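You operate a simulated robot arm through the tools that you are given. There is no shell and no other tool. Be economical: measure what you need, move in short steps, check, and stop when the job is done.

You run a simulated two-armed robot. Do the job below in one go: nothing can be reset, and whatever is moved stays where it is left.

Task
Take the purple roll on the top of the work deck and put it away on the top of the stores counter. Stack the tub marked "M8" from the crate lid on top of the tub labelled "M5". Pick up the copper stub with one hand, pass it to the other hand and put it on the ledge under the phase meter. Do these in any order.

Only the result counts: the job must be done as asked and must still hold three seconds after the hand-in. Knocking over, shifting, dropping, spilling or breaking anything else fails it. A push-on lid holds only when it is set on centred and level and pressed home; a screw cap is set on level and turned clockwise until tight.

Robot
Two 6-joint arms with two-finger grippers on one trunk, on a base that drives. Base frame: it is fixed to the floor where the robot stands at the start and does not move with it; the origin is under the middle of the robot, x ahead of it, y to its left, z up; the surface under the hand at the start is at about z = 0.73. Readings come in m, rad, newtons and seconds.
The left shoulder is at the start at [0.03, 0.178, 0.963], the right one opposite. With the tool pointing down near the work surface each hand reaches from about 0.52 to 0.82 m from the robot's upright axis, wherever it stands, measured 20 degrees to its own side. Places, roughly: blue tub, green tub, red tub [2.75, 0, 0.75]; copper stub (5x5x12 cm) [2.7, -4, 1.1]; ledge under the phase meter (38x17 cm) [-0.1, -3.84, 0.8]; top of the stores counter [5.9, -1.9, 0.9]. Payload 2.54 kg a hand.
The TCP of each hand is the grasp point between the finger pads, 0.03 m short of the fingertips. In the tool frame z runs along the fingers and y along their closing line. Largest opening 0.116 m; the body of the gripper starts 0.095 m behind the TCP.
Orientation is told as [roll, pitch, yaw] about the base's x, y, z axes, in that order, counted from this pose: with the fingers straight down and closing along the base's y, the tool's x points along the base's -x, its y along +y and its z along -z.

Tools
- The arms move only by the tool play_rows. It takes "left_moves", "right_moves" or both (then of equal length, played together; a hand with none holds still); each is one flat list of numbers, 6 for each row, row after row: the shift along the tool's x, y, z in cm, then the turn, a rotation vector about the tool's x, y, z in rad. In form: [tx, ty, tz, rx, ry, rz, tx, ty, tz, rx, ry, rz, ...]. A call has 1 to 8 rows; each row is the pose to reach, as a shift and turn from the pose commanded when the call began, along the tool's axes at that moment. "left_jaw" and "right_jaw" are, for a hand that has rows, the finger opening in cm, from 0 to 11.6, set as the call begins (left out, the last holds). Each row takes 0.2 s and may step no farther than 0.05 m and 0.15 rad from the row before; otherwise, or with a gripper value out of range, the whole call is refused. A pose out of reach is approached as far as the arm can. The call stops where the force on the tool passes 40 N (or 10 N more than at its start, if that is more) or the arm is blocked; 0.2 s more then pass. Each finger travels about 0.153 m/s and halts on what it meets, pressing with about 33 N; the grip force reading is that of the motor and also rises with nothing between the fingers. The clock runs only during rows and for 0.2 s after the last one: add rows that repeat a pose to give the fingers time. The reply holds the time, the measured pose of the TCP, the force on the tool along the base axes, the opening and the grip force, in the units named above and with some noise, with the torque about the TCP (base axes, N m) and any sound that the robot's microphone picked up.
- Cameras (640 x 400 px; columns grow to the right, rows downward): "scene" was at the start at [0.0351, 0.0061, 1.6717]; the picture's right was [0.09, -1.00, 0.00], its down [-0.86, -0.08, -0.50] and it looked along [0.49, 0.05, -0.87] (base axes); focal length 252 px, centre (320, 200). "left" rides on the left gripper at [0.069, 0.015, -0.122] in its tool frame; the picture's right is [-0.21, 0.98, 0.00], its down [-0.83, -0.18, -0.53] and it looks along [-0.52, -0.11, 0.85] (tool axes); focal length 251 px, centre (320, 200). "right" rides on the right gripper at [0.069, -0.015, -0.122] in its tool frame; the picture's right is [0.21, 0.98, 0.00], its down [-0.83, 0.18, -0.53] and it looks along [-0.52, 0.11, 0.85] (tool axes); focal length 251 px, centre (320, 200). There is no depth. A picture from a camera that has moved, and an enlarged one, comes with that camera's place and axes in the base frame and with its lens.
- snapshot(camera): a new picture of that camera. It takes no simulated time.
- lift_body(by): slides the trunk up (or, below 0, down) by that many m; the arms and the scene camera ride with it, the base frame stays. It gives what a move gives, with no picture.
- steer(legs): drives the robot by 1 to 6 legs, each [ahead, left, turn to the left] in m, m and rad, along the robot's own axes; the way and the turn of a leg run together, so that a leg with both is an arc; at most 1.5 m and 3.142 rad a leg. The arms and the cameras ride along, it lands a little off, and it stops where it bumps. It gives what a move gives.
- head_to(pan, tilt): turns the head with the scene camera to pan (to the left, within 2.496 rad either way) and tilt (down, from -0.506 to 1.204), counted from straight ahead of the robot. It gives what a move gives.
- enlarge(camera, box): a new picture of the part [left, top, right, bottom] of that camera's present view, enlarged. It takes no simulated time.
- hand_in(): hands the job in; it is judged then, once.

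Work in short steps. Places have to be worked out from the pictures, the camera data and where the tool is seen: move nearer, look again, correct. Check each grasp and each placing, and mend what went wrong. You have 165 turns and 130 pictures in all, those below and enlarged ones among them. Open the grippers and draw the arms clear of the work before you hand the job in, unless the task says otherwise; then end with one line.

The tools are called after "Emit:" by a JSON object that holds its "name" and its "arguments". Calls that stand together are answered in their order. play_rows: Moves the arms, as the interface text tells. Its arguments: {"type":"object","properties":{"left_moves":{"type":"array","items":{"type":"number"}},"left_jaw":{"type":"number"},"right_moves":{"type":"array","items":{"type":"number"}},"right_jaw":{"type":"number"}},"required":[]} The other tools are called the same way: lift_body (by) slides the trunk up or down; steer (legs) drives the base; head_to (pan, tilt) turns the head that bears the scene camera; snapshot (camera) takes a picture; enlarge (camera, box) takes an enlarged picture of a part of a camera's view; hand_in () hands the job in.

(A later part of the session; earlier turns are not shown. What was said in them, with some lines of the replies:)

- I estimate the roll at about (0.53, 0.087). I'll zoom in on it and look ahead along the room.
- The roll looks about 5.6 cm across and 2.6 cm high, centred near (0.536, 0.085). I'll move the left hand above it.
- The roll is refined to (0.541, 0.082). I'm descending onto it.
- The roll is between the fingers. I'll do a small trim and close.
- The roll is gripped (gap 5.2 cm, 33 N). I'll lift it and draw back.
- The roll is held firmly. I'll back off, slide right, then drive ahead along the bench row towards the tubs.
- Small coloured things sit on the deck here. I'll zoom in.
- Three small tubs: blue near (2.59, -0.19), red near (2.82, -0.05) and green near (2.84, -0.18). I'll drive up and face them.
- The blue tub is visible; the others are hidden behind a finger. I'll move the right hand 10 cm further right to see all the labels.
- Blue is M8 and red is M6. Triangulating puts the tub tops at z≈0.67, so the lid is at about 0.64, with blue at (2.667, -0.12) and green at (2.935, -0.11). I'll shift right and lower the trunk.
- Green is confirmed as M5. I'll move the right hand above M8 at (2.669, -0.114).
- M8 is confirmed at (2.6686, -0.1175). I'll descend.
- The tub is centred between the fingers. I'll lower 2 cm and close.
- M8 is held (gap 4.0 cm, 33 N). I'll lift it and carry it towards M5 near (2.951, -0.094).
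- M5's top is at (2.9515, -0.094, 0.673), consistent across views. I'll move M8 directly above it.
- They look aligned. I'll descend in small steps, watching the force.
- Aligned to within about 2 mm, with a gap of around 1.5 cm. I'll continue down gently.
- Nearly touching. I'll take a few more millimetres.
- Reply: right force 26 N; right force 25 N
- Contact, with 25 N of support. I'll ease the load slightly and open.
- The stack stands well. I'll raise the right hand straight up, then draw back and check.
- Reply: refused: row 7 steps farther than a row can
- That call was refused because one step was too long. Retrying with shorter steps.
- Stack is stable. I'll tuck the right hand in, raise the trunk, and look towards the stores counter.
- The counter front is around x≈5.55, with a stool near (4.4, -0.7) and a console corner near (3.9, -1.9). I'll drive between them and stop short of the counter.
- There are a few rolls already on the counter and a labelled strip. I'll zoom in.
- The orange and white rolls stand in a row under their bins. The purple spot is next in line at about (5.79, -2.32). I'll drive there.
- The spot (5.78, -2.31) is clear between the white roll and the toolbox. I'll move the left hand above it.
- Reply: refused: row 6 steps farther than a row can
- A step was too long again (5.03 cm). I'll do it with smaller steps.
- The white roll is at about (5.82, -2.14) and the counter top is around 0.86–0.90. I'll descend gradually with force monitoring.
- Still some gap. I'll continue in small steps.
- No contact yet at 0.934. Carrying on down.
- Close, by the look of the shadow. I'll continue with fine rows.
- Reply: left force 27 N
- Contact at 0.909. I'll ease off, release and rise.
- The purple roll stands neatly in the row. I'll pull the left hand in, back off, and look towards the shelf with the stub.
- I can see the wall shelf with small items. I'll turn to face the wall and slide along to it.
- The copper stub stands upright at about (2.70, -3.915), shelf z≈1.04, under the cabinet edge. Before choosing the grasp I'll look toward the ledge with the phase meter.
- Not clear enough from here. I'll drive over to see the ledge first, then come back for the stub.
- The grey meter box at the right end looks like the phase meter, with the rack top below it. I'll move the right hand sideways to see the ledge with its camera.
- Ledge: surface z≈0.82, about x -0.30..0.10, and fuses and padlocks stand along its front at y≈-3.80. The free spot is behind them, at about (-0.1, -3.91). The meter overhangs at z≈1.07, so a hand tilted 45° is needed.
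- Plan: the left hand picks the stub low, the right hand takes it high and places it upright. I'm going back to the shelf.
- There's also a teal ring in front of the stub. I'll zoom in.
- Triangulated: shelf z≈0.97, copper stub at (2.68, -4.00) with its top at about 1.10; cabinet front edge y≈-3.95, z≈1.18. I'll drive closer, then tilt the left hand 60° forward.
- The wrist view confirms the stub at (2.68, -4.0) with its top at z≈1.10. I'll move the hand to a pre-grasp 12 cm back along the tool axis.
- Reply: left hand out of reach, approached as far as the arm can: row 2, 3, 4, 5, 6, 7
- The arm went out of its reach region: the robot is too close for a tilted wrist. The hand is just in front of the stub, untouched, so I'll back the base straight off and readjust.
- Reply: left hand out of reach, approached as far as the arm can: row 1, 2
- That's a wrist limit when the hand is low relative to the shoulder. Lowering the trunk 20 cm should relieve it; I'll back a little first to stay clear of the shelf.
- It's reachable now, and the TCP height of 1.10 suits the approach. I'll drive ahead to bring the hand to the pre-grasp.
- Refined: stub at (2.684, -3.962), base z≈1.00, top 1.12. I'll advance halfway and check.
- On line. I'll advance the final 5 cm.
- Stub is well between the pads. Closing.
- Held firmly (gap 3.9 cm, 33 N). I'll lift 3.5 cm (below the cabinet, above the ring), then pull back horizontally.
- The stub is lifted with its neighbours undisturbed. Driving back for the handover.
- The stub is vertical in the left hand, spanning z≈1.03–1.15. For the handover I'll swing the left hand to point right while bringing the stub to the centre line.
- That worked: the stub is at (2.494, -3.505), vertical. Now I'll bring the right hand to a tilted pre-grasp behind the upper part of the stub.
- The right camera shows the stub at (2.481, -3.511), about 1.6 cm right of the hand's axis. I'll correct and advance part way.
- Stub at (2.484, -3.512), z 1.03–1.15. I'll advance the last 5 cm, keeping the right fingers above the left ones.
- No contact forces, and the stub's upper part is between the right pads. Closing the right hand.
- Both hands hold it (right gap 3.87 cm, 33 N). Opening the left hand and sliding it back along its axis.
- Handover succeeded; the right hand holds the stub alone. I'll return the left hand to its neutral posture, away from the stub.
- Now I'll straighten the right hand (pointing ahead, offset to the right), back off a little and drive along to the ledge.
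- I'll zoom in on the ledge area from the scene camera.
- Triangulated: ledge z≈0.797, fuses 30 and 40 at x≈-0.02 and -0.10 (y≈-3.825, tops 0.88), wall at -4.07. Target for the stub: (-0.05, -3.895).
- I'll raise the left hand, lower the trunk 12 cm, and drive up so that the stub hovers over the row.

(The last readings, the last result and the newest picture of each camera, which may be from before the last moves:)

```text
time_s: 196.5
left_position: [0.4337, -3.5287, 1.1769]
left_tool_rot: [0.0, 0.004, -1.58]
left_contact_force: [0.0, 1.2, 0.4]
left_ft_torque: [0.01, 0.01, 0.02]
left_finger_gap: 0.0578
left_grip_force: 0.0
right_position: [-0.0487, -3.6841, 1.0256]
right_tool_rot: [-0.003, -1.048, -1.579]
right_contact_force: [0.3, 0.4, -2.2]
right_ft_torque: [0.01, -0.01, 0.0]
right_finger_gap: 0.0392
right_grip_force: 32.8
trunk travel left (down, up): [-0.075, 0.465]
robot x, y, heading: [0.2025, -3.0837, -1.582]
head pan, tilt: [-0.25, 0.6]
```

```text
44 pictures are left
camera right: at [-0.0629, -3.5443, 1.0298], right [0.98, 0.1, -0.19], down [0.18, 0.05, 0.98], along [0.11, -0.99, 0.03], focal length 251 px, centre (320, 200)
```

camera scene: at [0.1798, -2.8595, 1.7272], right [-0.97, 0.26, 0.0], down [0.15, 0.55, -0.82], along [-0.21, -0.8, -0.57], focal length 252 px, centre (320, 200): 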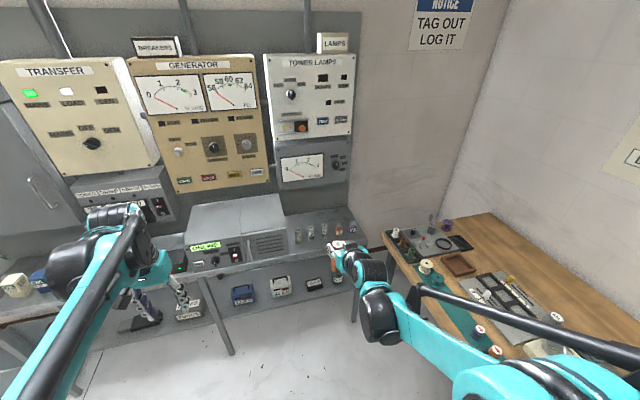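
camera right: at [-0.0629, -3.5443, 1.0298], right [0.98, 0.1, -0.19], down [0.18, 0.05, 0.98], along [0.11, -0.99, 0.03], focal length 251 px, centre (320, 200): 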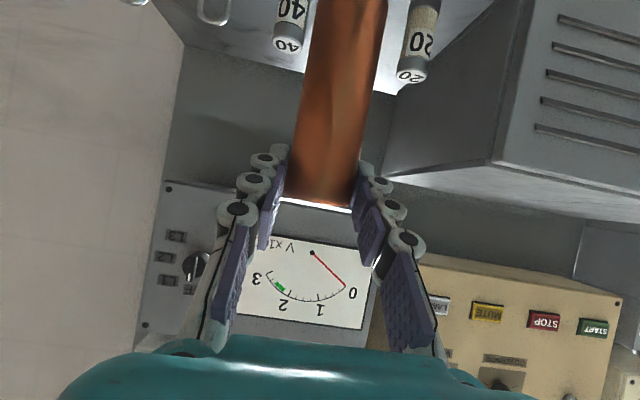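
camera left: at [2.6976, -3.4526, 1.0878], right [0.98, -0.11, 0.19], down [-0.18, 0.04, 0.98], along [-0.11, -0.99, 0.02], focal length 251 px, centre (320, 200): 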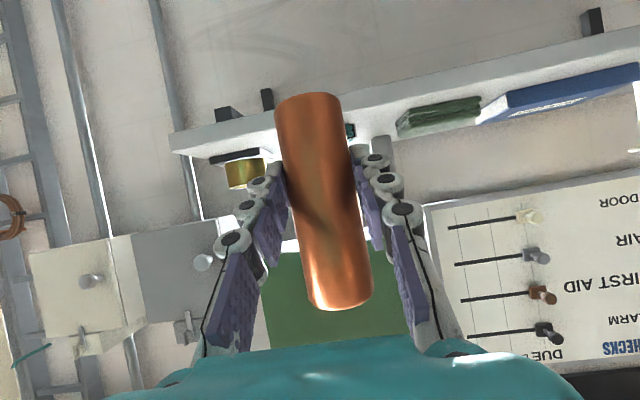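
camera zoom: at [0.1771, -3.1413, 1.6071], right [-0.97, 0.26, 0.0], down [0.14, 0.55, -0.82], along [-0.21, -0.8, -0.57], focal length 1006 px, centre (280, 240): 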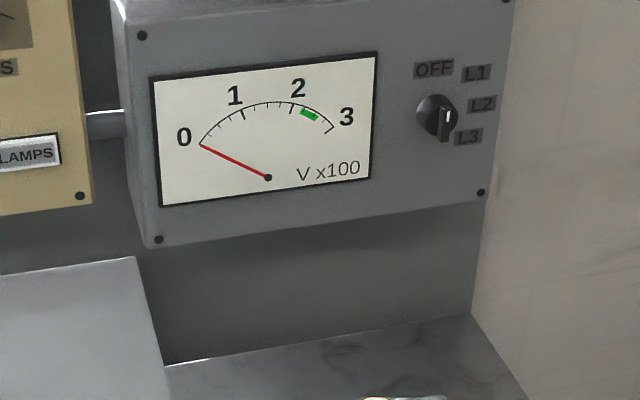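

I'll tilt the head down to watch the clearance over the fuses.

Emit:
{"name": "head_to", "arguments": {"pan": -0.35, "tilt": 0.85}}

Emit:
{"name": "snapshot", "arguments": {"camera": "scene"}}

```text
time_s: 197.3
left_position: [0.4339, -3.5286, 1.1763]
left_tool_rot: [0.0, 0.004, -1.58]
left_contact_force: [0.6, 1.2, 0.5]
left_ft_torque: [0.0, 0.0, 0.02]
left_finger_gap: 0.0579
left_grip_force: 0.1
right_position: [-0.048, -3.6837, 1.0261]
right_tool_rot: [0.0, -1.046, -1.577]
right_contact_force: [-0.5, 0.6, -1.8]
right_ft_torque: [0.01, -0.02, 0.02]
right_finger_gap: 0.0388
right_grip_force: 33.0
trunk travel left (down, up): [-0.075, 0.465]
robot x, y, heading: [0.1987, -3.0829, -1.579]
head pan, tilt: [-0.351, 0.85]
```

```text
43 pictures are left
camera scene: at [0.1722, -3.1277, 1.5864], right [-0.94, 0.35, 0.0], down [0.26, 0.7, -0.66], along [-0.23, -0.62, -0.75], focal length 252 px, centre (320, 200)
```

scene: 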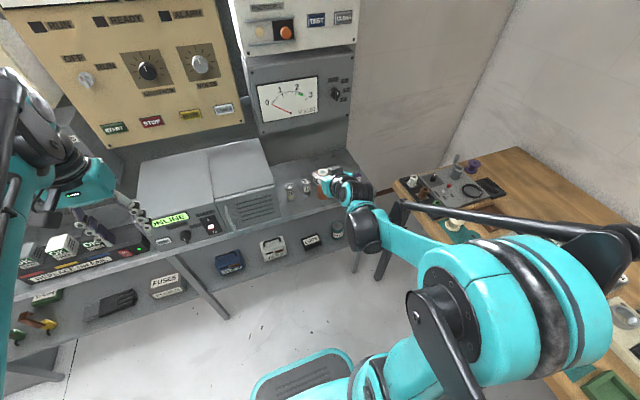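

The right arm hides the view. I'll turn the left hand so that its camera looks at the stub and ledge from the side.

Emit:
{"name": "play_rows", "arguments": {"left_moves": [0, 0, 0, 0, 0, 0.145, 0, 0, 0, 0, 0, 0.29, 0, 0, 0, 0, 0, 0.435, 0, 0, 0, 0, 0, 0.58, 0, 0, 0, 0, 0, 0.725, 0, 0, 0, 0, 0, 0.87, 0, 0, 0, 0, 0, 1.0, 0, 0, 0, 0, 0, 1.0], "left_jaw": 11.6}}

Emit:
{"name": "snapshot", "arguments": {"camera": "left"}}

```text
time_s: 199.1
left_position: [0.4347, -3.528, 1.1782]
left_tool_rot: [-0.001, 0.001, -2.581]
left_contact_force: [0.0, -1.2, -0.2]
left_ft_torque: [0.02, 0.02, 0.0]
left_finger_gap: 0.1159
left_grip_force: 0.0
right_position: [-0.0485, -3.6841, 1.0263]
right_tool_rot: [-0.003, -1.046, -1.578]
right_contact_force: [-0.1, 0.0, -2.0]
right_ft_torque: [-0.01, 0.02, 0.03]
right_finger_gap: 0.0387
right_grip_force: 33.0
trunk travel left (down, up): [-0.075, 0.465]
robot x, y, heading: [0.1993, -3.084, -1.576]
head pan, tilt: [-0.351, 0.85]
```

```text
42 pictures are left
camera left: at [0.4996, -3.504, 1.2984], right [0.34, -0.94, 0.0], down [-0.8, -0.29, 0.53], along [-0.5, -0.18, -0.85], focal length 251 px, centre (320, 200)
```

left: 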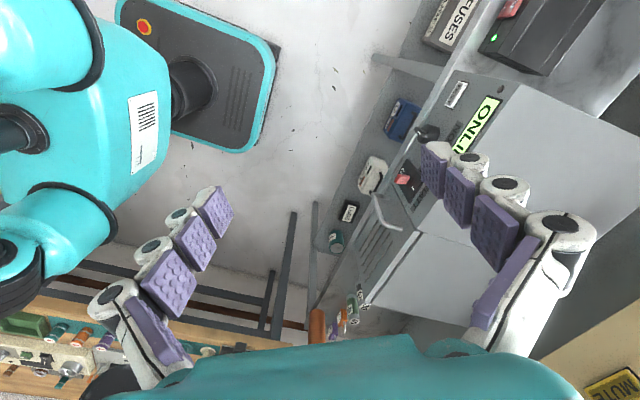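

The stub and fuses show at the image edge. I'll tilt the left hand up by 0.55 rad to centre them.

Emit:
{"name": "play_rows", "arguments": {"left_moves": [0, 0, -1, 0, -0.14, 0, 0, 0, -2, 0, -0.28, 0, 0, 0, -3, 0, -0.42, 0, 0, 0, -4, 0, -0.56, 0, 0, 0, -4, 0, -0.56, 0]}}

Emit:
{"name": "snapshot", "arguments": {"camera": "left"}}

```text
time_s: 200.3
left_position: [0.4343, -3.5274, 1.2177]
left_tool_rot: [-0.004, -0.559, -2.579]
left_contact_force: [-0.1, 0.3, -0.5]
left_ft_torque: [-0.01, 0.0, -0.02]
left_finger_gap: 0.116
left_grip_force: 0.0
right_position: [-0.0495, -3.6836, 1.027]
right_tool_rot: [-0.002, -1.046, -1.578]
right_contact_force: [0.2, 0.9, -2.5]
right_ft_torque: [0.01, -0.02, 0.02]
right_finger_gap: 0.0388
right_grip_force: 32.2
trunk travel left (down, up): [-0.075, 0.465]
robot x, y, heading: [0.2, -3.0828, -1.58]
head pan, tilt: [-0.351, 0.85]
```

```text
41 pictures are left
camera left: at [0.5451, -3.4751, 1.2832], right [0.37, -0.92, 0.11], down [-0.45, -0.07, 0.89], along [-0.82, -0.38, -0.44], focal length 251 px, centre (320, 200)
```

left: 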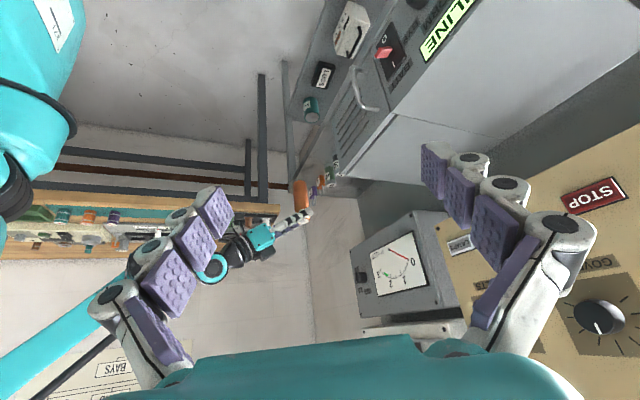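

Good side view. Enlarging it.

Emit:
{"name": "enlarge", "arguments": {"camera": "left", "box": [250, 140, 378, 220]}}

```text
5.00 times, centred on (314, 180) of left
camera zoom: at [0.5451, -3.4751, 1.2832], right [0.37, -0.92, 0.11], down [-0.45, -0.07, 0.89], along [-0.82, -0.38, -0.44], focal length 1257 px, centre (350, 300)
```

zoom: 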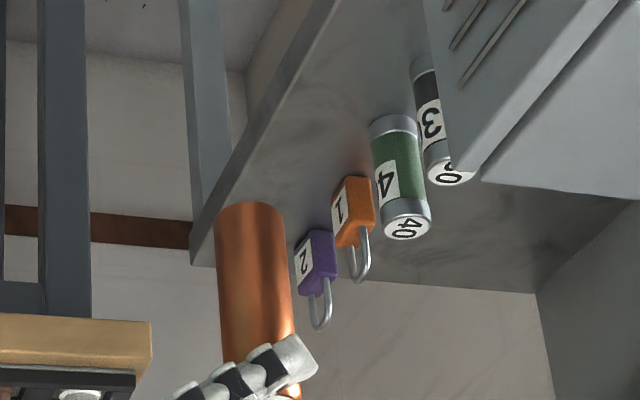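

The side view confirms stub base z≈0.909 and fuse tops 0.88, so about 3 cm clearance. I'll shift to x≈-0.06, extend a little, then drive the stub over the row.

Emit:
{"name": "play_rows", "arguments": {"right_moves": [-1.1, -0.5, 2, 0, 0, 0, -2.5, -1.1, 3.8, 0, 0, 0, -2.5, -1.1, 3.8, 0, 0, 0]}}

Emit:
{"name": "steer", "arguments": {"legs": [[0.15, 0, 0]]}}

Emit:
{"name": "enlarge", "arguments": {"camera": "left", "box": [250, 140, 410, 240]}}

Emit:
{"name": "snapshot", "arguments": {"camera": "right"}}

```text
time_s: 201.1
left_position: [0.4342, -3.5291, 1.2179]
left_tool_rot: [-0.003, -0.559, -2.576]
left_contact_force: [1.1, 0.6, 0.4]
left_ft_torque: [-0.03, -0.04, -0.03]
left_finger_gap: 0.1162
left_grip_force: 0.0
right_position: [-0.0598, -3.7284, 1.0287]
right_tool_rot: [-0.002, -1.048, -1.577]
right_contact_force: [0.0, -0.2, -2.6]
right_ft_torque: [0.0, 0.02, 0.0]
right_finger_gap: 0.0389
right_grip_force: 32.9
trunk travel left (down, up): [-0.075, 0.465]
robot x, y, heading: [0.1992, -3.0809, -1.582]
head pan, tilt: [-0.351, 0.85]
```

```text
time_s: 202.5
left_position: [0.4324, -3.6791, 1.2164]
left_tool_rot: [-0.005, -0.557, -2.576]
left_contact_force: [0.1, -0.5, -0.2]
left_ft_torque: [0.06, 0.0, -0.05]
left_finger_gap: 0.1157
left_grip_force: 0.1
right_position: [-0.06, -3.8801, 1.0279]
right_tool_rot: [-0.001, -1.046, -1.577]
right_contact_force: [0.7, 0.4, -2.0]
right_ft_torque: [0.04, -0.01, -0.02]
right_finger_gap: 0.0387
right_grip_force: 33.2
trunk travel left (down, up): [-0.075, 0.465]
robot x, y, heading: [0.1989, -3.2339, -1.581]
head pan, tilt: [-0.351, 0.85]
```

```text
4.00 times, centred on (330, 190) of left
camera zoom: at [0.5447, -3.626, 1.2826], right [0.37, -0.92, 0.11], down [-0.45, -0.07, 0.89], along [-0.81, -0.38, -0.44], focal length 1006 px, centre (280, 240)
```

zoom: 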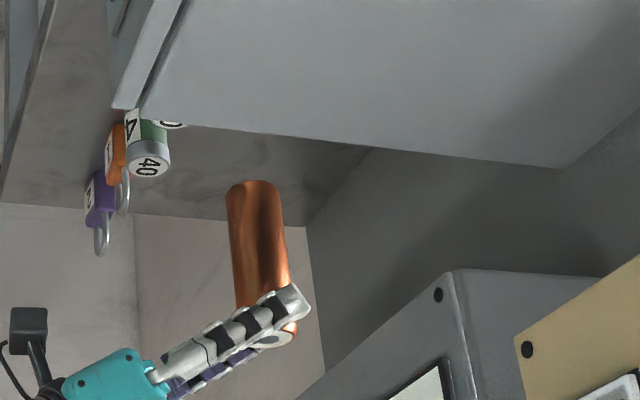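

```text
38 pictures are left
camera right: at [-0.0749, -3.7404, 1.0322], right [0.98, 0.1, -0.19], down [0.18, 0.05, 0.98], along [0.11, -0.99, 0.03], focal length 251 px, centre (320, 200)
```

right: 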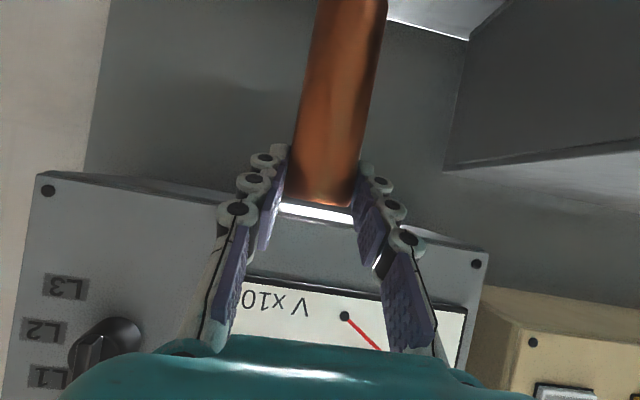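

The stub is behind the fuses at (-0.06, -3.893), base 0.908, with everything clear. Lowering 9 cm.

Emit:
{"name": "play_rows", "arguments": {"right_moves": [2.6, 0, 1.5, 0, 0, 0, 5.2, 0, 2.99, 0, 0, 0, 7.8, 0, 4.48, 0, 0, 0, 7.8, 0, 4.48, 0, 0, 0]}}

Emit:
{"name": "enlarge", "arguments": {"camera": "left", "box": [250, 140, 410, 240]}}

```text
time_s: 203.5
left_position: [0.4329, -3.6768, 1.2168]
left_tool_rot: [-0.002, -0.559, -2.576]
left_contact_force: [-0.4, 0.2, 0.6]
left_ft_torque: [-0.03, -0.02, 0.0]
left_finger_gap: 0.1159
left_grip_force: 0.0
right_position: [-0.0604, -3.8782, 0.9408]
right_tool_rot: [-0.001, -1.047, -1.576]
right_contact_force: [-0.1, 0.9, -1.8]
right_ft_torque: [0.02, -0.02, 0.01]
right_finger_gap: 0.0389
right_grip_force: 32.7
trunk travel left (down, up): [-0.075, 0.465]
robot x, y, heading: [0.2006, -3.236, -1.58]
head pan, tilt: [-0.351, 0.85]
```

```text
4.00 times, centred on (330, 190) of left
camera zoom: at [0.5449, -3.6239, 1.2833], right [0.37, -0.92, 0.11], down [-0.45, -0.07, 0.89], along [-0.81, -0.38, -0.44], focal length 1006 px, centre (280, 240)
```

zoom: 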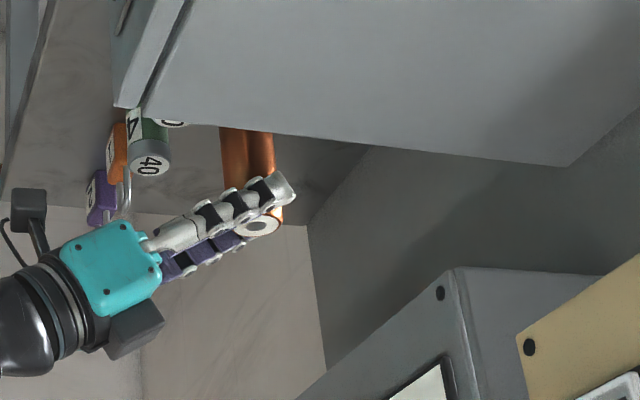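

About 2.5 cm remain. Lowering in fine steps.

Emit:
{"name": "play_rows", "arguments": {"right_moves": [0.87, 0, 0.5, 0, 0, 0, 1.47, 0, 0.85, 0, 0, 0, 1.47, 0, 0.85, 0, 0, 0]}}

Emit:
{"name": "play_rows", "arguments": {"right_moves": [0.43, 0, 0.25, 0, 0, 0, 0.43, 0, 0.25, 0, 0, 0]}}

Emit:
{"name": "play_rows", "arguments": {"right_moves": [0.3, 0, 0.17, 0, 0, 0, 0.3, 0, 0.17, 0, 0, 0]}}

```text
time_s: 204.3
left_position: [0.4333, -3.6774, 1.2186]
left_tool_rot: [-0.003, -0.557, -2.576]
left_contact_force: [-0.4, -0.3, 0.1]
left_ft_torque: [-0.01, -0.02, 0.01]
left_finger_gap: 0.1158
left_grip_force: 0.0
right_position: [-0.0606, -3.8787, 0.9217]
right_tool_rot: [-0.002, -1.046, -1.577]
right_contact_force: [-1.0, 0.3, -2.0]
right_ft_torque: [0.02, -0.03, -0.04]
right_finger_gap: 0.0389
right_grip_force: 33.1
trunk travel left (down, up): [-0.075, 0.465]
robot x, y, heading: [0.1995, -3.2345, -1.578]
head pan, tilt: [-0.351, 0.85]
```

```text
time_s: 204.9
left_position: [0.433, -3.6793, 1.2174]
left_tool_rot: [-0.002, -0.558, -2.576]
left_contact_force: [-0.3, 1.1, 0.2]
left_ft_torque: [0.01, 0.02, 0.02]
left_finger_gap: 0.1159
left_grip_force: 0.1
right_position: [-0.061, -3.8775, 0.9177]
right_tool_rot: [-0.002, -1.047, -1.577]
right_contact_force: [0.1, -0.2, -1.5]
right_ft_torque: [0.05, -0.02, 0.02]
right_finger_gap: 0.0389
right_grip_force: 33.0
trunk travel left (down, up): [-0.075, 0.465]
robot x, y, heading: [0.2023, -3.2336, -1.576]
head pan, tilt: [-0.351, 0.85]
```

```text
time_s: 205.5
left_position: [0.4328, -3.678, 1.2167]
left_tool_rot: [-0.004, -0.56, -2.576]
left_contact_force: [0.0, 0.4, -0.9]
left_ft_torque: [0.03, 0.02, 0.02]
left_finger_gap: 0.1162
left_grip_force: 0.0
right_position: [-0.0601, -3.8786, 0.9126]
right_tool_rot: [-0.001, -1.047, -1.577]
right_contact_force: [-0.1, -0.2, -2.4]
right_ft_torque: [0.02, 0.0, 0.03]
right_finger_gap: 0.0388
right_grip_force: 32.9
trunk travel left (down, up): [-0.075, 0.465]
robot x, y, heading: [0.1988, -3.2313, -1.579]
head pan, tilt: [-0.351, 0.85]
```

No contact yet. Continuing in 3 mm steps.

Emit:
{"name": "play_rows", "arguments": {"right_moves": [0.26, 0, 0.15, 0, 0, 0, 0.26, 0, 0.15, 0, 0, 0]}}

Emit:
{"name": "play_rows", "arguments": {"right_moves": [0.26, 0, 0.15, 0, 0, 0, 0.26, 0, 0.15, 0, 0, 0]}}

Emit:
{"name": "enlarge", "arguments": {"camera": "left", "box": [250, 140, 410, 240]}}

Emit:
{"name": "snapshot", "arguments": {"camera": "right"}}

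```text
time_s: 206.1
left_position: [0.4328, -3.6771, 1.2168]
left_tool_rot: [-0.003, -0.56, -2.577]
left_contact_force: [0.3, -0.4, -0.1]
left_ft_torque: [0.02, 0.0, -0.02]
left_finger_gap: 0.1159
left_grip_force: 0.0
right_position: [-0.06, -3.8786, 0.9121]
right_tool_rot: [-0.005, -1.049, -1.576]
right_contact_force: [-0.2, -1.5, 5.8]
right_ft_torque: [-0.05, 0.05, -0.04]
right_finger_gap: 0.0387
right_grip_force: 33.4
trunk travel left (down, up): [-0.075, 0.465]
robot x, y, heading: [0.1986, -3.2354, -1.579]
head pan, tilt: [-0.351, 0.85]
```

```text
time_s: 206.7
left_position: [0.4343, -3.6773, 1.2181]
left_tool_rot: [-0.002, -0.561, -2.579]
left_contact_force: [0.3, 0.6, -0.4]
left_ft_torque: [0.01, 0.0, -0.01]
left_finger_gap: 0.1157
left_grip_force: 0.0
right_position: [-0.0588, -3.8773, 0.9092]
right_tool_rot: [-0.003, -1.05, -1.574]
right_contact_force: [-0.3, -6.4, 25.4]
right_ft_torque: [-0.46, -0.04, -0.12]
right_finger_gap: 0.0391
right_grip_force: 33.0
trunk travel left (down, up): [-0.075, 0.465]
robot x, y, heading: [0.1979, -3.2337, -1.579]
head pan, tilt: [-0.351, 0.85]
```

```text
4.00 times, centred on (330, 190) of left
camera zoom: at [0.5457, -3.6227, 1.2837], right [0.37, -0.92, 0.11], down [-0.45, -0.07, 0.89], along [-0.81, -0.38, -0.44], focal length 1006 px, centre (280, 240)
```

zoom: 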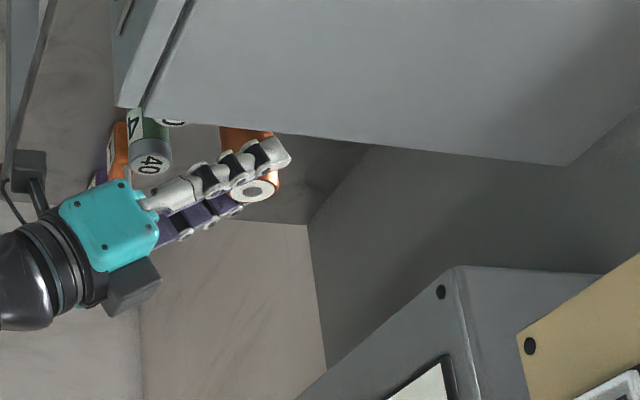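

```text
35 pictures are left
camera right: at [-0.0741, -3.7384, 0.9133], right [0.98, 0.1, -0.19], down [0.18, 0.05, 0.98], along [0.11, -0.99, 0.03], focal length 251 px, centre (320, 200)
```

right: 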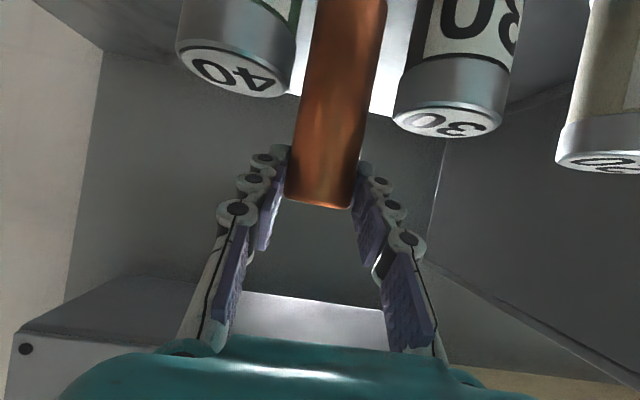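

Landed (25 N). Easing the load, then opening slightly.

Emit:
{"name": "play_rows", "arguments": {"right_moves": [-0.2, 0, -0.12, 0, 0, 0, -0.2, 0, -0.12, 0, 0, 0]}}

Emit:
{"name": "play_rows", "arguments": {"right_moves": [0, 0, 0, 0, 0, 0, 0, 0, 0, 0, 0, 0, 0, 0, 0, 0, 0, 0], "right_jaw": 6}}

Emit:
{"name": "snapshot", "arguments": {"camera": "right"}}

```text
time_s: 207.3
left_position: [0.4333, -3.6772, 1.2176]
left_tool_rot: [-0.003, -0.558, -2.574]
left_contact_force: [-0.1, 0.4, -0.5]
left_ft_torque: [-0.02, 0.04, 0.02]
left_finger_gap: 0.116
left_grip_force: 0.1
right_position: [-0.0599, -3.8788, 0.9091]
right_tool_rot: [-0.004, -1.045, -1.576]
right_contact_force: [1.5, -1.9, 4.1]
right_ft_torque: [-0.16, -0.17, -0.01]
right_finger_gap: 0.0389
right_grip_force: 33.0
trunk travel left (down, up): [-0.075, 0.465]
robot x, y, heading: [0.1972, -3.233, -1.581]
head pan, tilt: [-0.351, 0.85]
```

```text
time_s: 208.1
left_position: [0.434, -3.6774, 1.218]
left_tool_rot: [-0.003, -0.559, -2.576]
left_contact_force: [0.7, -0.6, 0.2]
left_ft_torque: [-0.02, 0.02, 0.02]
left_finger_gap: 0.116
left_grip_force: 0.0
right_position: [-0.0592, -3.879, 0.9113]
right_tool_rot: [-0.003, -1.048, -1.575]
right_contact_force: [0.3, 0.2, -0.7]
right_ft_torque: [0.02, -0.04, 0.0]
right_finger_gap: 0.06
right_grip_force: 0.0
trunk travel left (down, up): [-0.075, 0.465]
robot x, y, heading: [0.1994, -3.2317, -1.581]
head pan, tilt: [-0.351, 0.85]
```

```text
34 pictures are left
camera right: at [-0.0747, -3.7389, 0.9143], right [0.98, 0.1, -0.19], down [0.18, 0.05, 0.98], along [0.11, -0.99, 0.03], focal length 251 px, centre (320, 200)
```

right: 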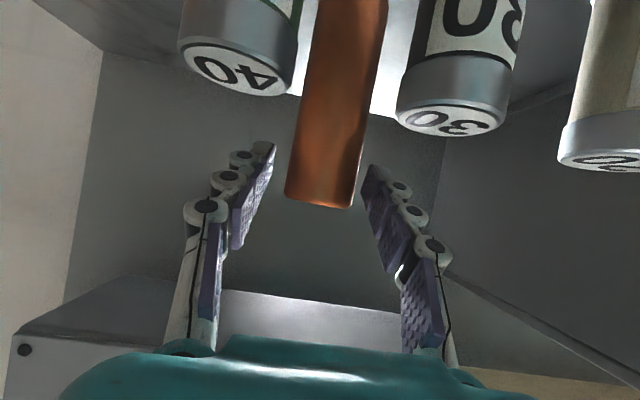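

The stub stands freely. Lifting the right hand straight up, then backing off.

Emit:
{"name": "play_rows", "arguments": {"right_moves": [-2.2, 0, -1.25, 0, 0, 0, -4.4, 0, -2.5, 0, 0, 0, -6.6, 0, -3.8, 0, 0, 0, -8.8, 0, -5.05, 0, 0, 0]}}

Emit:
{"name": "enlarge", "arguments": {"camera": "left", "box": [230, 120, 422, 240]}}

```text
time_s: 209.1
left_position: [0.4337, -3.6784, 1.2172]
left_tool_rot: [-0.004, -0.557, -2.576]
left_contact_force: [0.8, -0.4, -0.8]
left_ft_torque: [-0.01, 0.03, 0.01]
left_finger_gap: 0.1161
left_grip_force: 0.0
right_position: [-0.0602, -3.8788, 1.0117]
right_tool_rot: [-0.005, -1.046, -1.575]
right_contact_force: [0.3, -0.9, -0.2]
right_ft_torque: [0.05, 0.02, 0.0]
right_finger_gap: 0.0599
right_grip_force: 0.0
trunk travel left (down, up): [-0.075, 0.465]
robot x, y, heading: [0.2026, -3.2351, -1.577]
head pan, tilt: [-0.351, 0.85]
```

```text
3.33 times, centred on (326, 180) of left
camera zoom: at [0.545, -3.6239, 1.2833], right [0.37, -0.92, 0.11], down [-0.45, -0.07, 0.89], along [-0.81, -0.38, -0.44], focal length 838 px, centre (300, 267)
```

zoom: 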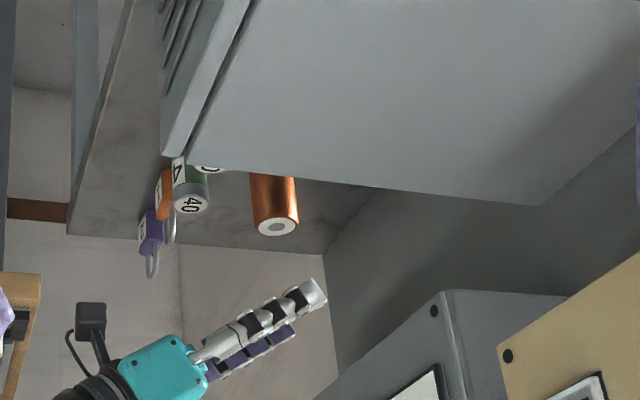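

The stub stands upright behind the fuses. Driving straight back and taking a final look.

Emit:
{"name": "steer", "arguments": {"legs": [[-0.45, 0, 0]]}}

Emit:
{"name": "head_to", "arguments": {"pan": -0.2, "tilt": 0.55}}

Emit:
{"name": "snapshot", "arguments": {"camera": "scene"}}

Emit:
{"name": "enlarge", "arguments": {"camera": "scene", "box": [240, 150, 368, 250]}}

```text
time_s: 211.8
left_position: [0.436, -3.2251, 1.2175]
left_tool_rot: [-0.003, -0.558, -2.581]
left_contact_force: [-0.2, 0.7, 1.5]
left_ft_torque: [0.0, -0.02, 0.02]
left_finger_gap: 0.1159
left_grip_force: 0.1
right_position: [-0.0579, -3.4236, 1.0118]
right_tool_rot: [-0.002, -1.048, -1.579]
right_contact_force: [0.1, 0.3, 0.5]
right_ft_torque: [0.02, -0.03, 0.01]
right_finger_gap: 0.0599
right_grip_force: 0.0
trunk travel left (down, up): [-0.075, 0.465]
robot x, y, heading: [0.2035, -2.7821, -1.581]
head pan, tilt: [-0.351, 0.85]
```

```text
time_s: 212.6
left_position: [0.4366, -3.225, 1.2175]
left_tool_rot: [-0.003, -0.559, -2.581]
left_contact_force: [0.9, 0.1, -0.5]
left_ft_torque: [0.01, 0.0, -0.01]
left_finger_gap: 0.116
left_grip_force: 0.1
right_position: [-0.0591, -3.4257, 1.0123]
right_tool_rot: [-0.002, -1.048, -1.58]
right_contact_force: [-0.3, 0.9, -0.7]
right_ft_torque: [-0.01, -0.03, 0.02]
right_finger_gap: 0.0601
right_grip_force: 0.1
trunk travel left (down, up): [-0.075, 0.465]
robot x, y, heading: [0.2024, -2.7812, -1.58]
head pan, tilt: [-0.201, 0.55]
```

```text
32 pictures are left
camera scene: at [0.1839, -2.8384, 1.6117], right [-0.98, 0.21, 0.0], down [0.11, 0.51, -0.85], along [-0.18, -0.83, -0.52], focal length 252 px, centre (320, 200)
```

scene: 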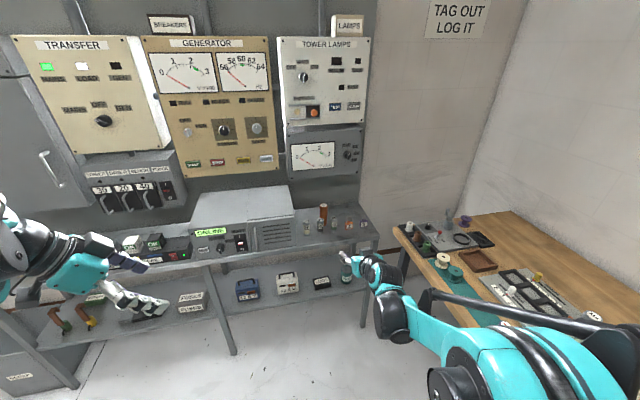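

```text
4.00 times, centred on (304, 200) of scene
camera zoom: at [0.1839, -2.8384, 1.6117], right [-0.98, 0.21, 0.0], down [0.11, 0.51, -0.85], along [-0.18, -0.83, -0.52], focal length 1006 px, centre (384, 200)
```

zoom: 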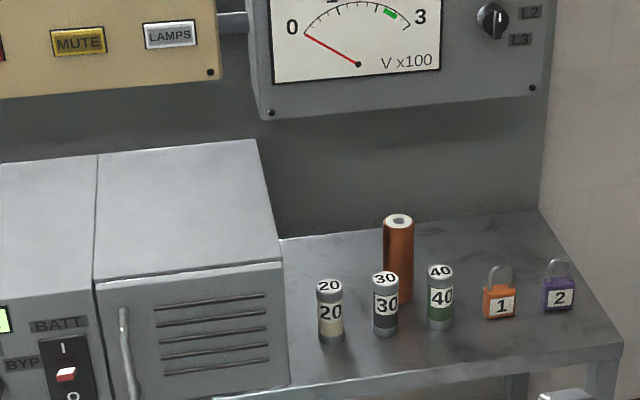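

The stub is standing under the L1/L2/L3 meter and the fuses and locks look unmoved. The roll and the tub stack were checked after placing, and both grippers are open and clear. Handing in.

Emit:
{"name": "hand_in", "arguments": {}}

```text
The job is handed in.
```

I finished and handed in all three jobs: the purple roll is on top of the stores counter, M8 is stacked on M5, and the copper stub was passed from the left hand to the right and stands on the ledge under the phase meter.
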